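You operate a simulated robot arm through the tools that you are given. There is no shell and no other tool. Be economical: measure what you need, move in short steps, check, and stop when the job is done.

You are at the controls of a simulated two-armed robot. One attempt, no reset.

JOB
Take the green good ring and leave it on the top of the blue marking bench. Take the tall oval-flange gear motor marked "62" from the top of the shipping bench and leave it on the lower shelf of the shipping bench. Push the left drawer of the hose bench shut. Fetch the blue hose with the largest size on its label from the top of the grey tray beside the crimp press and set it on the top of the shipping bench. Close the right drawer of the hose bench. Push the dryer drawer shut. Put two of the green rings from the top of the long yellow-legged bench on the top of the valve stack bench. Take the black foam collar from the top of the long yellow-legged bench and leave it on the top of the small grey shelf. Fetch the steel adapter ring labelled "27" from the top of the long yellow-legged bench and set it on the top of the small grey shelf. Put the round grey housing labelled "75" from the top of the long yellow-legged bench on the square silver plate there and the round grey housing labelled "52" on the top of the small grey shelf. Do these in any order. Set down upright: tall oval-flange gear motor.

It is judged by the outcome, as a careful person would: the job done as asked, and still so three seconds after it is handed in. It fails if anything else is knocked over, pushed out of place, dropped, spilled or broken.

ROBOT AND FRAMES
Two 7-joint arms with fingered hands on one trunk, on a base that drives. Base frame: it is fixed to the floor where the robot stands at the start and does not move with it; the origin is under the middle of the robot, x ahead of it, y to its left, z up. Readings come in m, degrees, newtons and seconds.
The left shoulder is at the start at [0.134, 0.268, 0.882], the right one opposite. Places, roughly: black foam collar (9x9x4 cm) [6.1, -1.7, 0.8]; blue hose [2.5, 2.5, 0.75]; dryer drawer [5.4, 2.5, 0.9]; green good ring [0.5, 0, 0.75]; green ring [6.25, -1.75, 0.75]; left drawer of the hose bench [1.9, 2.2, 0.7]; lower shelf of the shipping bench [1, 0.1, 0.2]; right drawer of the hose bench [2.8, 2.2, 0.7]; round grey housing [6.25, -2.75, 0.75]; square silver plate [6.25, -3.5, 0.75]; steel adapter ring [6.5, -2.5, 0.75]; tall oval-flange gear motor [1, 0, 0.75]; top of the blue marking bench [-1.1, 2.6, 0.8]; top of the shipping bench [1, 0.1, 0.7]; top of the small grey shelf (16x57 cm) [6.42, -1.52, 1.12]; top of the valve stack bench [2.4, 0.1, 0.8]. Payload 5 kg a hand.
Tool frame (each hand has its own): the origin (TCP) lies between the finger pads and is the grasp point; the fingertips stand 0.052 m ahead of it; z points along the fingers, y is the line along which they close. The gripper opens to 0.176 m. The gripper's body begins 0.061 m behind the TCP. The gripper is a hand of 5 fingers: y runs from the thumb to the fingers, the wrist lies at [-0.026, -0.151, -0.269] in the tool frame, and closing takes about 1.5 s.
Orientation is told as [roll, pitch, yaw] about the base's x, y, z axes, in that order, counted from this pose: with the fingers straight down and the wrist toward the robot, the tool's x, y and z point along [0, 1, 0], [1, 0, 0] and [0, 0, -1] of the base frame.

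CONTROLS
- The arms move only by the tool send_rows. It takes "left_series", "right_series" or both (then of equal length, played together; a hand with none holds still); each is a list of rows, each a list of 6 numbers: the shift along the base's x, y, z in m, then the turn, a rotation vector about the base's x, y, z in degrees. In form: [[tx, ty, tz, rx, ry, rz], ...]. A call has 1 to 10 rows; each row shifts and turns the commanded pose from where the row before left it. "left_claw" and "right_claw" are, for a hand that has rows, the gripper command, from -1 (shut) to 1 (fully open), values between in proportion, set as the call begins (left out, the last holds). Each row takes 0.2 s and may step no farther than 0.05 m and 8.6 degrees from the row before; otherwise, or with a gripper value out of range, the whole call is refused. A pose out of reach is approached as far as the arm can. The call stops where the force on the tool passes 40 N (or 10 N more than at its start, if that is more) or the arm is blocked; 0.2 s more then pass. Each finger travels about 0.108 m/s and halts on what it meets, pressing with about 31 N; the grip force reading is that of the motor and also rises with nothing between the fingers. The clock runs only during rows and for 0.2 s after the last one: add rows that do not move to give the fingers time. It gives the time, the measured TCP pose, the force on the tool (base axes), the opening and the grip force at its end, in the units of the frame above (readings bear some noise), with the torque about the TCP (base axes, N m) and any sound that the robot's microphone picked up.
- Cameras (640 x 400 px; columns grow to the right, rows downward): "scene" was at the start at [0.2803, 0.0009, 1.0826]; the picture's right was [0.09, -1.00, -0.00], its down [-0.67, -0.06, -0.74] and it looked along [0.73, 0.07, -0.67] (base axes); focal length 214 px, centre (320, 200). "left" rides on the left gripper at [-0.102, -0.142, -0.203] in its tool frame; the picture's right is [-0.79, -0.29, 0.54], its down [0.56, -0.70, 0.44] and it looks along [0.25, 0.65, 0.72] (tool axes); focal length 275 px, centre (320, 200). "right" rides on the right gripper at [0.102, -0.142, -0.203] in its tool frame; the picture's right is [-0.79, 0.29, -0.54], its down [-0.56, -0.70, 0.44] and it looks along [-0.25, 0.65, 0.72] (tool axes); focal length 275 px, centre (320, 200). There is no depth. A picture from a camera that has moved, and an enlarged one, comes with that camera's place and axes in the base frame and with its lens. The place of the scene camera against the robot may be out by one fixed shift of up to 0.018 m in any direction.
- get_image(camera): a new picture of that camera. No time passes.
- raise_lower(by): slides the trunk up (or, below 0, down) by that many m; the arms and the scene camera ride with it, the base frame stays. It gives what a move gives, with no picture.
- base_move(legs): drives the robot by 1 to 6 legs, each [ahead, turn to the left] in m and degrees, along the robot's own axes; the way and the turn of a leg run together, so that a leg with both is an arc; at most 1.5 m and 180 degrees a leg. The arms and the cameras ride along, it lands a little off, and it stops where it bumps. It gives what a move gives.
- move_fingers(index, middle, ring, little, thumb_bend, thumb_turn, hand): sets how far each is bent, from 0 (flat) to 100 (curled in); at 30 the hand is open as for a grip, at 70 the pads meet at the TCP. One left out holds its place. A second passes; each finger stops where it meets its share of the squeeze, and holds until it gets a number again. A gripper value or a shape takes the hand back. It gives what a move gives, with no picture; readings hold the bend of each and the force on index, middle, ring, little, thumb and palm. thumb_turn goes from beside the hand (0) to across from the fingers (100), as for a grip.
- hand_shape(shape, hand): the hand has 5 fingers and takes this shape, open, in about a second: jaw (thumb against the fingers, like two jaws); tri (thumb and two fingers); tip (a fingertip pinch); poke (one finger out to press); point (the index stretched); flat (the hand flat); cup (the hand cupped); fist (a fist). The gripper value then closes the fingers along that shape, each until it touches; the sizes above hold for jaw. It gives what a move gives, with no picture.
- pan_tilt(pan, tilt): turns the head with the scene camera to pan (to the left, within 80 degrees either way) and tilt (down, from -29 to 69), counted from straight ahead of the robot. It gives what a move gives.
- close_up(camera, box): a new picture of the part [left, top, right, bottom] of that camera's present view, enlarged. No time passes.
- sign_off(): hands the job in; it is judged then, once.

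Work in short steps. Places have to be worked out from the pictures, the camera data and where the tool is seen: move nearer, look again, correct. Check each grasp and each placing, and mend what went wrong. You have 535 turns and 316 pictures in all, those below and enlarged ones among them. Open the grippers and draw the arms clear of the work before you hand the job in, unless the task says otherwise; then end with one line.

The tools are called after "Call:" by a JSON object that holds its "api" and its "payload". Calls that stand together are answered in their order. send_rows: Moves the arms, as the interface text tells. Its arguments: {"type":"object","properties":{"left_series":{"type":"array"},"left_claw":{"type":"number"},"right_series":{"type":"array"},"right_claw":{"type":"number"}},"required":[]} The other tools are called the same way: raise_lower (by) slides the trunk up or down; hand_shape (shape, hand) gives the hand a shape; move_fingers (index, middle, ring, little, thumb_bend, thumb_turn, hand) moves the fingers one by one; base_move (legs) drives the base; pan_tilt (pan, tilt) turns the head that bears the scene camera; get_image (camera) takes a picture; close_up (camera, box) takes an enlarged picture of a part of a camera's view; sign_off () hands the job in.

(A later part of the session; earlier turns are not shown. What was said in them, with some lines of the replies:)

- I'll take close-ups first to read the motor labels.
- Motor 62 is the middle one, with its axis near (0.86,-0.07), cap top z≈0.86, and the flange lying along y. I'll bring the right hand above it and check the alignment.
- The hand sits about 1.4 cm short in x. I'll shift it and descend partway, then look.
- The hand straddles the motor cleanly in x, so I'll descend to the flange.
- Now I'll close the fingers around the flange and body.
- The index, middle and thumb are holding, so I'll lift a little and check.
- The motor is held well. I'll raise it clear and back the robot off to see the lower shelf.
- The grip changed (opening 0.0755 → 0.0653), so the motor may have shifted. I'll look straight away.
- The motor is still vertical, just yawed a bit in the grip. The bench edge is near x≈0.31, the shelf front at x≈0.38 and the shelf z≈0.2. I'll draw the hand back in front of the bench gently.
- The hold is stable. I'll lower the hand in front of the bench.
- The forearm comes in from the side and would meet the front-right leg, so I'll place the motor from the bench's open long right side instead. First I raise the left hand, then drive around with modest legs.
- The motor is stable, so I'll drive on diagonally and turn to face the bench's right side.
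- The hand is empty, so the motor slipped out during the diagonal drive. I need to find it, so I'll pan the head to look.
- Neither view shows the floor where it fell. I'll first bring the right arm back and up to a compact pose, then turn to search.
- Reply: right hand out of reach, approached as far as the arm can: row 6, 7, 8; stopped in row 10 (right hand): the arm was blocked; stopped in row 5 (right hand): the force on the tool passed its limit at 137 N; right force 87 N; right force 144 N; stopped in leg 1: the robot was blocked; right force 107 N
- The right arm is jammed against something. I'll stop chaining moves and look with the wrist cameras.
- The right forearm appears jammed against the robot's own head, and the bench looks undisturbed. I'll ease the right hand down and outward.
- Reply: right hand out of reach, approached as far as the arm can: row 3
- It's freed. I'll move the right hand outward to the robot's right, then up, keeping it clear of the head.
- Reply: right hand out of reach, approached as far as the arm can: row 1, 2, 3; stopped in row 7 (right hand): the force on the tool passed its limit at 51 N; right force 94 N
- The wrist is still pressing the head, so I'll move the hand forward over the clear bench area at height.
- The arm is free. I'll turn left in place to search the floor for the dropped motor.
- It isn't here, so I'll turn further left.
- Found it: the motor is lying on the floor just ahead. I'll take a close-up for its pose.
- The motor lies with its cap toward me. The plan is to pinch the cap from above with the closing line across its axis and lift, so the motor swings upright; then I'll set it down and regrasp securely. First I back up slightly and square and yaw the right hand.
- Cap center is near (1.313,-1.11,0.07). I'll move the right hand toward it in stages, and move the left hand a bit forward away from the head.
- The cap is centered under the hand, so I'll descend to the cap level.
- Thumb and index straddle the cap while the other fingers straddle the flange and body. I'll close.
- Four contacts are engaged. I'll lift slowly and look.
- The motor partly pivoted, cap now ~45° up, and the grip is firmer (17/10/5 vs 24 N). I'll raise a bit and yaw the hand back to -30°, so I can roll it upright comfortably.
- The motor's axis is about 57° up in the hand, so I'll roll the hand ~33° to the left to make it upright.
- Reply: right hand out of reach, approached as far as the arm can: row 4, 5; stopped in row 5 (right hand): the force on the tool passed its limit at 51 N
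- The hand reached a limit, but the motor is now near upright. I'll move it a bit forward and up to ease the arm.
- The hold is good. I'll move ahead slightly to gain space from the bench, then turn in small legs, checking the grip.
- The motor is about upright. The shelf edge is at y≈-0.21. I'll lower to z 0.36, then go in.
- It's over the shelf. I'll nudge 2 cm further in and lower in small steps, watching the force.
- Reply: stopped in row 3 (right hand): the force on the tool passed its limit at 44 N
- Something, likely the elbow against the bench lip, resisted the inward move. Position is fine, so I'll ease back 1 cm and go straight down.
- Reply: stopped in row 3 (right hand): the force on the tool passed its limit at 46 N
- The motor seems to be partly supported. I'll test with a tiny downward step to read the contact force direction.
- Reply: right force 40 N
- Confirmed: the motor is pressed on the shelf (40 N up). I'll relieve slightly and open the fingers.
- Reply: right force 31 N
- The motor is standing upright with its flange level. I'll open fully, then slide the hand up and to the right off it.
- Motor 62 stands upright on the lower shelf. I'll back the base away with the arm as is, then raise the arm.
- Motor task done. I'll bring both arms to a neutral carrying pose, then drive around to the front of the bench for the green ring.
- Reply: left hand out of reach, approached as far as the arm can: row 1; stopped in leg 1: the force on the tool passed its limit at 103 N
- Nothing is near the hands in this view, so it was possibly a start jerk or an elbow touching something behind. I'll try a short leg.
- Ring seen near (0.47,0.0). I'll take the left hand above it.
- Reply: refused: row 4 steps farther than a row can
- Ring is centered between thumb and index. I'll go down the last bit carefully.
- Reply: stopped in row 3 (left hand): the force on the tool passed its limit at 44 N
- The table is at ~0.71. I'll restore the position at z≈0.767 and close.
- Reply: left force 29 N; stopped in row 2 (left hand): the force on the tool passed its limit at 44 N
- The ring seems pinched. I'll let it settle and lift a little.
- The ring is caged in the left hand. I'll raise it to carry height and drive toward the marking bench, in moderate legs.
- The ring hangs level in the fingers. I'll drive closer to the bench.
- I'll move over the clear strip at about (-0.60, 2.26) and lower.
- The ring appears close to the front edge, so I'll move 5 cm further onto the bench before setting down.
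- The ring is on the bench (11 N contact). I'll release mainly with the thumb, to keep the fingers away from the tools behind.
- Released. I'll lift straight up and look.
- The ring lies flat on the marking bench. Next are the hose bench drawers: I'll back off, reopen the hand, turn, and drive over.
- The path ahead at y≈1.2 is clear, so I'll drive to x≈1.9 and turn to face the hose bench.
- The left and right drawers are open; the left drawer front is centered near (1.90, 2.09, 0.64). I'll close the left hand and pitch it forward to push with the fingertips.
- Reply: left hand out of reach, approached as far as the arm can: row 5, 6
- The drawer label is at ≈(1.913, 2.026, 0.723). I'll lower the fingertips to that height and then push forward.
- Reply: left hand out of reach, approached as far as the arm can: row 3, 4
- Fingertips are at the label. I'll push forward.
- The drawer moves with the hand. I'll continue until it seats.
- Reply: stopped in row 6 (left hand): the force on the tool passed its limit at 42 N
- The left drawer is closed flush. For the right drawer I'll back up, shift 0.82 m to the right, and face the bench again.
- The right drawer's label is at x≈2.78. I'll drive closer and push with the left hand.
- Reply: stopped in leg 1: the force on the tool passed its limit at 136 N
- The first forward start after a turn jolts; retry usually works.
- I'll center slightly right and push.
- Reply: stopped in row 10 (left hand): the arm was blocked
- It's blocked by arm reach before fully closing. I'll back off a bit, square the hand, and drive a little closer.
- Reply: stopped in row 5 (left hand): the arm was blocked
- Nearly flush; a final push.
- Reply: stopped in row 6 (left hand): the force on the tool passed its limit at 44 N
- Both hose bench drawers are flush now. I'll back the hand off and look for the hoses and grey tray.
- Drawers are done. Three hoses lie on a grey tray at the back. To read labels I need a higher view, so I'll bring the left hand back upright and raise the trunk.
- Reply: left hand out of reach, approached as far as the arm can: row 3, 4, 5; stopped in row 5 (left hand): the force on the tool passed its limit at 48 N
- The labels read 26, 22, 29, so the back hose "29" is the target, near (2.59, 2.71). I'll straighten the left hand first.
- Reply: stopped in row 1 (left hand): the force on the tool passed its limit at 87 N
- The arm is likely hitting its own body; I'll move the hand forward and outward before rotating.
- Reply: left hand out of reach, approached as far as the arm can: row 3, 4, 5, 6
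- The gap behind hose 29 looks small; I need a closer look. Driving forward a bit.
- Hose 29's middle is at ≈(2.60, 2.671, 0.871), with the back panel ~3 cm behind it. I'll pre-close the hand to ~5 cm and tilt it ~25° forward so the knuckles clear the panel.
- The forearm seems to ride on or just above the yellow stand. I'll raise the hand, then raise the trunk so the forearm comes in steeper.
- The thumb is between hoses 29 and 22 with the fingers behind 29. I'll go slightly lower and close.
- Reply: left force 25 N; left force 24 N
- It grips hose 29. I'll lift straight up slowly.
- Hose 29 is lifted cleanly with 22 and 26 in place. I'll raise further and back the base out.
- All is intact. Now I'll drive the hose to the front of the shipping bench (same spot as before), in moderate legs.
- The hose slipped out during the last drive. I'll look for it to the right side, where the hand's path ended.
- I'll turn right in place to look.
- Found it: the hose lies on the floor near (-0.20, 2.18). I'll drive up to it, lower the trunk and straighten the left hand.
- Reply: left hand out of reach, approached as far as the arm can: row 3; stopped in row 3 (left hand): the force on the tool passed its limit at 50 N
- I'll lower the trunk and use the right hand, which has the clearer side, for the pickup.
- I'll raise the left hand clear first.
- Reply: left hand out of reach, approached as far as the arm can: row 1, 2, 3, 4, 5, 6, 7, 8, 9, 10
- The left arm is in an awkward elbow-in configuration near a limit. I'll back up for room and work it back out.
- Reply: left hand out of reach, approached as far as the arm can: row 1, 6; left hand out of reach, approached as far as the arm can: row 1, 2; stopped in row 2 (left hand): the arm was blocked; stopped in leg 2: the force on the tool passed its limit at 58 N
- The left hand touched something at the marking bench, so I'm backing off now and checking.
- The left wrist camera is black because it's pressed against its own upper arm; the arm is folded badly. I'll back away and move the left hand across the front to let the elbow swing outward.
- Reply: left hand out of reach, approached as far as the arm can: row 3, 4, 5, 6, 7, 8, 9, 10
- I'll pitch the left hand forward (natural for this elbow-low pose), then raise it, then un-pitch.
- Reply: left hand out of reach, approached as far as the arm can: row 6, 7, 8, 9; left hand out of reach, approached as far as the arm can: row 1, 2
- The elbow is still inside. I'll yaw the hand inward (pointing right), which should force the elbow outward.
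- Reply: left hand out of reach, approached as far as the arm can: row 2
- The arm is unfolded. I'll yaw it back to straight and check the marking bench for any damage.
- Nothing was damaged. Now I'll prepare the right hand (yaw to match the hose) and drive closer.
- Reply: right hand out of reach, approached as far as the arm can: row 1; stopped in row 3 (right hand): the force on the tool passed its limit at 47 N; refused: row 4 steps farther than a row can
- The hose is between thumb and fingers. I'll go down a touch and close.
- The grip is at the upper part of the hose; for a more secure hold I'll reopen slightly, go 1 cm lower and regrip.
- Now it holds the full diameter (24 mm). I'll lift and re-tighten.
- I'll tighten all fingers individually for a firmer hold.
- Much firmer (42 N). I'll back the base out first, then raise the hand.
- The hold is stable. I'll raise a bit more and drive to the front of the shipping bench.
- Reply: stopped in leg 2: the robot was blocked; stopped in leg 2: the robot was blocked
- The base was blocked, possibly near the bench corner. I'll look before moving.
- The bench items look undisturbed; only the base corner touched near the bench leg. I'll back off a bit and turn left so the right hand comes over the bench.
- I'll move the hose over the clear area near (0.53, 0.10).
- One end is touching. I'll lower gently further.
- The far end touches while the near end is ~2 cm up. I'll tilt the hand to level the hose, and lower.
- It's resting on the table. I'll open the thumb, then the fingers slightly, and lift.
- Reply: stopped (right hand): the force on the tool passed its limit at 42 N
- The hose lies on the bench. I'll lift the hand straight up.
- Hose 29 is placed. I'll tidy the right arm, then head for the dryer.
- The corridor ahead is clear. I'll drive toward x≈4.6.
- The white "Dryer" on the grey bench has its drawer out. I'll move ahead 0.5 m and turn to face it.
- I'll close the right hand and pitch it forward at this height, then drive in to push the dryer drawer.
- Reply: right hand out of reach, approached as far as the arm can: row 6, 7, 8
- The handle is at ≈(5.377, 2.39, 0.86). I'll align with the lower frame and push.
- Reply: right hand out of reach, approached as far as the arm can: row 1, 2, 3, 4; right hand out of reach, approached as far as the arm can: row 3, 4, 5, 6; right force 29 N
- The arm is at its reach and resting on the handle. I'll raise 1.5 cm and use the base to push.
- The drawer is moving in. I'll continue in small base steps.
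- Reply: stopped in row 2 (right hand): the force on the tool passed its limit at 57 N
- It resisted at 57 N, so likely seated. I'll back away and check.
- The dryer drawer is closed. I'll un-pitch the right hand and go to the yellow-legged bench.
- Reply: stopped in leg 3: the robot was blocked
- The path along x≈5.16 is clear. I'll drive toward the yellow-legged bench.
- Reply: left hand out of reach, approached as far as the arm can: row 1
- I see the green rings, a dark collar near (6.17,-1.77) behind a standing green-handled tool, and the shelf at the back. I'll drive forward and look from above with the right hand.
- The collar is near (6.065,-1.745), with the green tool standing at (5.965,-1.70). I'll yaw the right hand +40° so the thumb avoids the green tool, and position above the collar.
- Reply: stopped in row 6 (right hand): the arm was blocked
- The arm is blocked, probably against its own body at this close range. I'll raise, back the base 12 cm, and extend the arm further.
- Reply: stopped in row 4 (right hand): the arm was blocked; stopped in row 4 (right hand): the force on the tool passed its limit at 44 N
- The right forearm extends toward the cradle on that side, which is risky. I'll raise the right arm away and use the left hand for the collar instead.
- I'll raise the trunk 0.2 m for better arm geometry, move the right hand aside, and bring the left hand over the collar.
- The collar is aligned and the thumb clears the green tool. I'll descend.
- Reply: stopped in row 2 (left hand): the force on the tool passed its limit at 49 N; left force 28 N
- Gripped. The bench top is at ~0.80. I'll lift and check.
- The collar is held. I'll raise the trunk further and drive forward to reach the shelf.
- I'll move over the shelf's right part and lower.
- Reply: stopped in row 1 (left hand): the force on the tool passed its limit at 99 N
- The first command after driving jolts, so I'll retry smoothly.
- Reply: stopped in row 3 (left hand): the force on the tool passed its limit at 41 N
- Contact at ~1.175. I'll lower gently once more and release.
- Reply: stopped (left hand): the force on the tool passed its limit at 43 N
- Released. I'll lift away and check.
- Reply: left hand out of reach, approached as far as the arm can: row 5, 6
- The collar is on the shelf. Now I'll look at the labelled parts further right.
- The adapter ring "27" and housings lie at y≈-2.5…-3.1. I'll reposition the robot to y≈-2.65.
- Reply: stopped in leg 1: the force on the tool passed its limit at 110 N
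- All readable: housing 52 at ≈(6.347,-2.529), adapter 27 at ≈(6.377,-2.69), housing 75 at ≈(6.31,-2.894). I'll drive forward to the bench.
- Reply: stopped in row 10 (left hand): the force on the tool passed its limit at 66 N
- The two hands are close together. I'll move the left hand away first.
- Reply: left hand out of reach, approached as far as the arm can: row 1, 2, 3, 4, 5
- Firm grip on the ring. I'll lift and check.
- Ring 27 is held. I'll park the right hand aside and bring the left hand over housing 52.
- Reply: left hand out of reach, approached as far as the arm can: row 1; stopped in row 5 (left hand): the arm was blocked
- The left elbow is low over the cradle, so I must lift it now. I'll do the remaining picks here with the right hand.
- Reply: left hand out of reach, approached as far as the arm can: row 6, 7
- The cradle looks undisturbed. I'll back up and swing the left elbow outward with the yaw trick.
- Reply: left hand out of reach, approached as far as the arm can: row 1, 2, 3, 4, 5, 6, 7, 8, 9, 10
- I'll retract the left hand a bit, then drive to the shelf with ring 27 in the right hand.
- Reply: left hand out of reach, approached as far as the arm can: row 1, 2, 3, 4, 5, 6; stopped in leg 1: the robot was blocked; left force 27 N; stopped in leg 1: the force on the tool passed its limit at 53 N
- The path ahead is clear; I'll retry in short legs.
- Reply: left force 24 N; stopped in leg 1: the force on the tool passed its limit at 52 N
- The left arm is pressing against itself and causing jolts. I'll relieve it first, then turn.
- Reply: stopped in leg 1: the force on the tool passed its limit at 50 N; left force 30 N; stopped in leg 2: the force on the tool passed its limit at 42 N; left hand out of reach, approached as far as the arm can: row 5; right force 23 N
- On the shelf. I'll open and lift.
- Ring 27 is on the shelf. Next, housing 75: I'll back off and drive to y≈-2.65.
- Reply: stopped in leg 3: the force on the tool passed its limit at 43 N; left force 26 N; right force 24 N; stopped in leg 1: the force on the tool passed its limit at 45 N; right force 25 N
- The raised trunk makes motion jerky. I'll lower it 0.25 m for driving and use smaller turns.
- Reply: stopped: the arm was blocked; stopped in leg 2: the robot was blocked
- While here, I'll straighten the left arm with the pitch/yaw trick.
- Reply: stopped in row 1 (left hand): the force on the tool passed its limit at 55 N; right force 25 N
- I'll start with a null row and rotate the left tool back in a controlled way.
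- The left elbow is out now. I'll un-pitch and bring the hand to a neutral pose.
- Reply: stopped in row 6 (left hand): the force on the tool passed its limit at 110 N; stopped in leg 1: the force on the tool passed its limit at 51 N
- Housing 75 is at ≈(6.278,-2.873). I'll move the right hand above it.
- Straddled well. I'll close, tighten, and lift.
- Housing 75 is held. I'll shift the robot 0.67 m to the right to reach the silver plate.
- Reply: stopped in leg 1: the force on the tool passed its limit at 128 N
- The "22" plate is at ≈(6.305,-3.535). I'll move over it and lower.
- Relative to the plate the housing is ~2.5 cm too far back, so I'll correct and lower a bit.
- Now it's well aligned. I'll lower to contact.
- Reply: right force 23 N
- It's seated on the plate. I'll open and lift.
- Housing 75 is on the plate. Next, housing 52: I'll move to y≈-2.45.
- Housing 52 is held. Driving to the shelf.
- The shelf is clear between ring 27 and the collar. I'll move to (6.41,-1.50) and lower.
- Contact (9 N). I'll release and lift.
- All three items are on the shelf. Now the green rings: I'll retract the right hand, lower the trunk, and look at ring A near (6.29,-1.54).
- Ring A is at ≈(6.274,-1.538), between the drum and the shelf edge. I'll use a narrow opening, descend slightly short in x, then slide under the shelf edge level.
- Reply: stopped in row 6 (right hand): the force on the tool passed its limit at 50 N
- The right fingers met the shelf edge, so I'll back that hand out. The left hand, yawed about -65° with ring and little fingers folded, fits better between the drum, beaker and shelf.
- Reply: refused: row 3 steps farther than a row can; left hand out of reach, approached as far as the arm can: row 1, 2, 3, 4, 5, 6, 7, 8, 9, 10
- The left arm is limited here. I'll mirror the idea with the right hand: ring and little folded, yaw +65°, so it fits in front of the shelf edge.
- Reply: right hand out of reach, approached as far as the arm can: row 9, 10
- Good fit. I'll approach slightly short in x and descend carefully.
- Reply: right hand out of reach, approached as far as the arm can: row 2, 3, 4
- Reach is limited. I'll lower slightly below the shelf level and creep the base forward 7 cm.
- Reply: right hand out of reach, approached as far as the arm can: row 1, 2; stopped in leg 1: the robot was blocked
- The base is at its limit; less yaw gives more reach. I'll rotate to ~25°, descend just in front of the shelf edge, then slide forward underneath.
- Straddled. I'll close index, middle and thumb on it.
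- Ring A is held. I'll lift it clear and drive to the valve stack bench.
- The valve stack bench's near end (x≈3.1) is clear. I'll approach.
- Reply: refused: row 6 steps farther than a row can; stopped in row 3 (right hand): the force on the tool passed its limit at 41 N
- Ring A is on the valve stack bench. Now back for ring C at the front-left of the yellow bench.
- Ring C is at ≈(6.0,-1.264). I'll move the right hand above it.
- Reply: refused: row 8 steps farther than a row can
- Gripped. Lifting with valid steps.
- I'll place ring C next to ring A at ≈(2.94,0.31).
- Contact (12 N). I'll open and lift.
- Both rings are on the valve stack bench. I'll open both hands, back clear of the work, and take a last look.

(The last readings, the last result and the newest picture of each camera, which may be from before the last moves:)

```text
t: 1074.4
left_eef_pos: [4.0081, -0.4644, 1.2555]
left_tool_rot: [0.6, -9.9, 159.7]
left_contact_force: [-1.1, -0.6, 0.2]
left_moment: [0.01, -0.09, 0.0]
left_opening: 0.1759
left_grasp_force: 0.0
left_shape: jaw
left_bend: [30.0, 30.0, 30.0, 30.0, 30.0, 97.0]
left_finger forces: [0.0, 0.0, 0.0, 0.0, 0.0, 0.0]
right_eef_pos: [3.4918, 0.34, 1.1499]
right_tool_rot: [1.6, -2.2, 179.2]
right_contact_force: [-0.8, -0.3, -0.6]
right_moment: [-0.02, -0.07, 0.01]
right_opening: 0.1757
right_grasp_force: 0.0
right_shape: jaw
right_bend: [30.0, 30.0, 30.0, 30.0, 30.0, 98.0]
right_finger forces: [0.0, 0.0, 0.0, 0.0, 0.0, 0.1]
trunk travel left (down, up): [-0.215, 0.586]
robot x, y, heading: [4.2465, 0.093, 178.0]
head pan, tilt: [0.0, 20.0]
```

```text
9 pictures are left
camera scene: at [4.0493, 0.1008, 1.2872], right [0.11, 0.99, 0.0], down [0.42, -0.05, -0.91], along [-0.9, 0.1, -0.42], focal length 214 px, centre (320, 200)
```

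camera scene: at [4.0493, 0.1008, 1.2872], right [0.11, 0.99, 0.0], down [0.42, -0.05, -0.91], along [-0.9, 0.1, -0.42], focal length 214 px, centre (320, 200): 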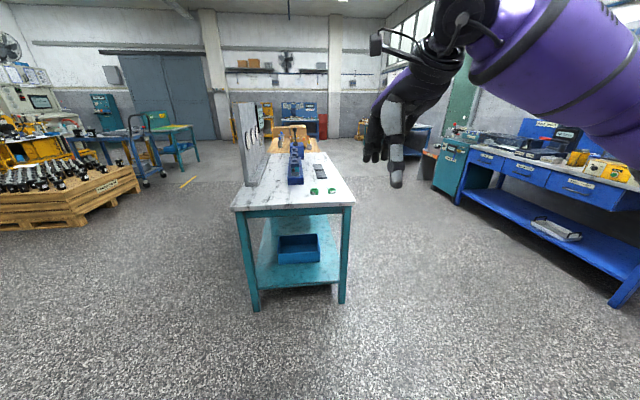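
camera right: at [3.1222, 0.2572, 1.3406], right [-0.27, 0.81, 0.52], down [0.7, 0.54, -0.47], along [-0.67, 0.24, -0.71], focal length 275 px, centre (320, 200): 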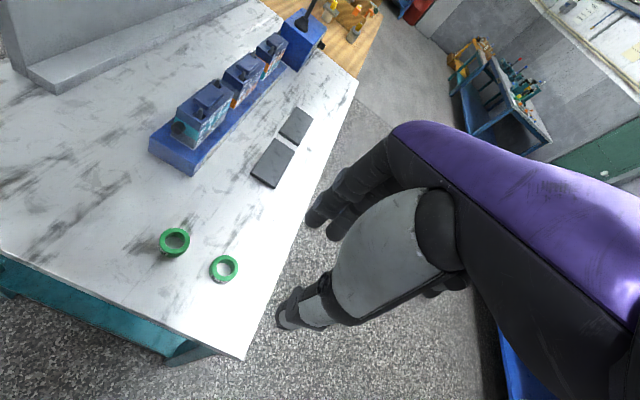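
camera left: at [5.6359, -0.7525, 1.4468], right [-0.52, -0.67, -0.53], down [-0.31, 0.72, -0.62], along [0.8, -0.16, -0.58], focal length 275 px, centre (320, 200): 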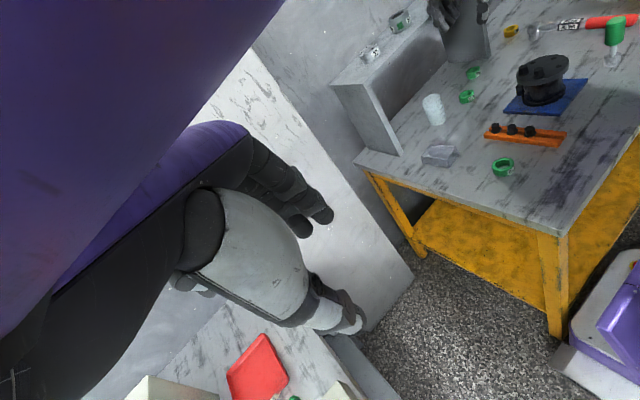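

The rings are visible on the bench. As a last check, I'll verify the dryer drawer.

Call:
{"api": "base_move", "payload": {"legs": [[0, -55], [0, -55]]}}

Call:
{"api": "close_up", "payload": {"camera": "scene", "box": [240, 80, 480, 230]}}

```text
t: 1082.2
left_eef_pos: [3.7904, 0.5027, 1.2478]
left_tool_rot: [0.8, -10.4, 51.7]
left_contact_force: [1.0, -0.5, -0.2]
left_moment: [0.07, 0.22, 0.04]
left_opening: 0.1758
left_grasp_force: 0.0
left_shape: jaw
left_bend: [30.0, 30.0, 30.0, 30.0, 30.0, 97.0]
left_finger forces: [0.1, 0.0, 0.0, 0.1, 0.1, 0.1]
right_eef_pos: [4.7297, 0.7152, 1.1508]
right_tool_rot: [1.5, -2.2, 69.4]
right_contact_force: [0.0, -0.4, -0.7]
right_moment: [-0.04, 0.01, -0.02]
right_opening: 0.1759
right_grasp_force: 0.1
right_shape: jaw
right_bend: [30.0, 30.0, 30.0, 30.0, 30.0, 98.0]
right_finger forces: [0.1, 0.1, 0.0, 0.0, 0.0, 0.0]
trunk travel left (down, up): [-0.215, 0.586]
robot x, y, heading: [4.2267, 0.0964, 68.2]
head pan, tilt: [0.0, 20.0]
```

```text
2.67 times, centred on (360, 155) of scene
camera zoom: at [4.3287, 0.2722, 1.2958], right [0.82, -0.57, 0.0], down [-0.19, -0.28, -0.94], along [0.54, 0.77, -0.34], focal length 572 px, centre (213, 320)
```

zoom: 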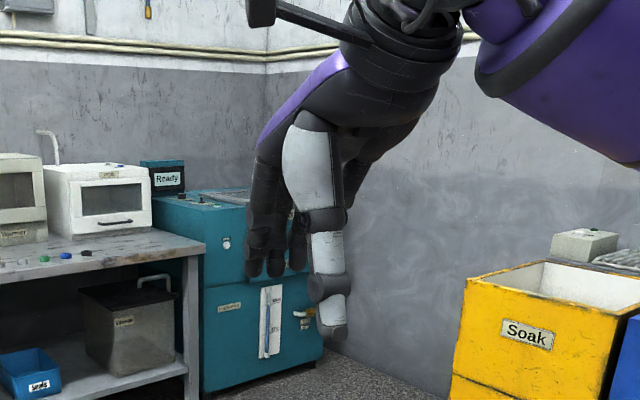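

The dryer drawer is flush, and every item is where it was asked for. The hands are open and clear of the work, so I'm handing the job in.

Call:
{"api": "sign_off", "payload": {}}

```text
The job is handed in.
```

I finished every task and handed the job in, but I dropped two of the items while driving. Motor "62" and hose "29" both fell to the floor. I picked each one up, put it where you asked, and saw no damage.
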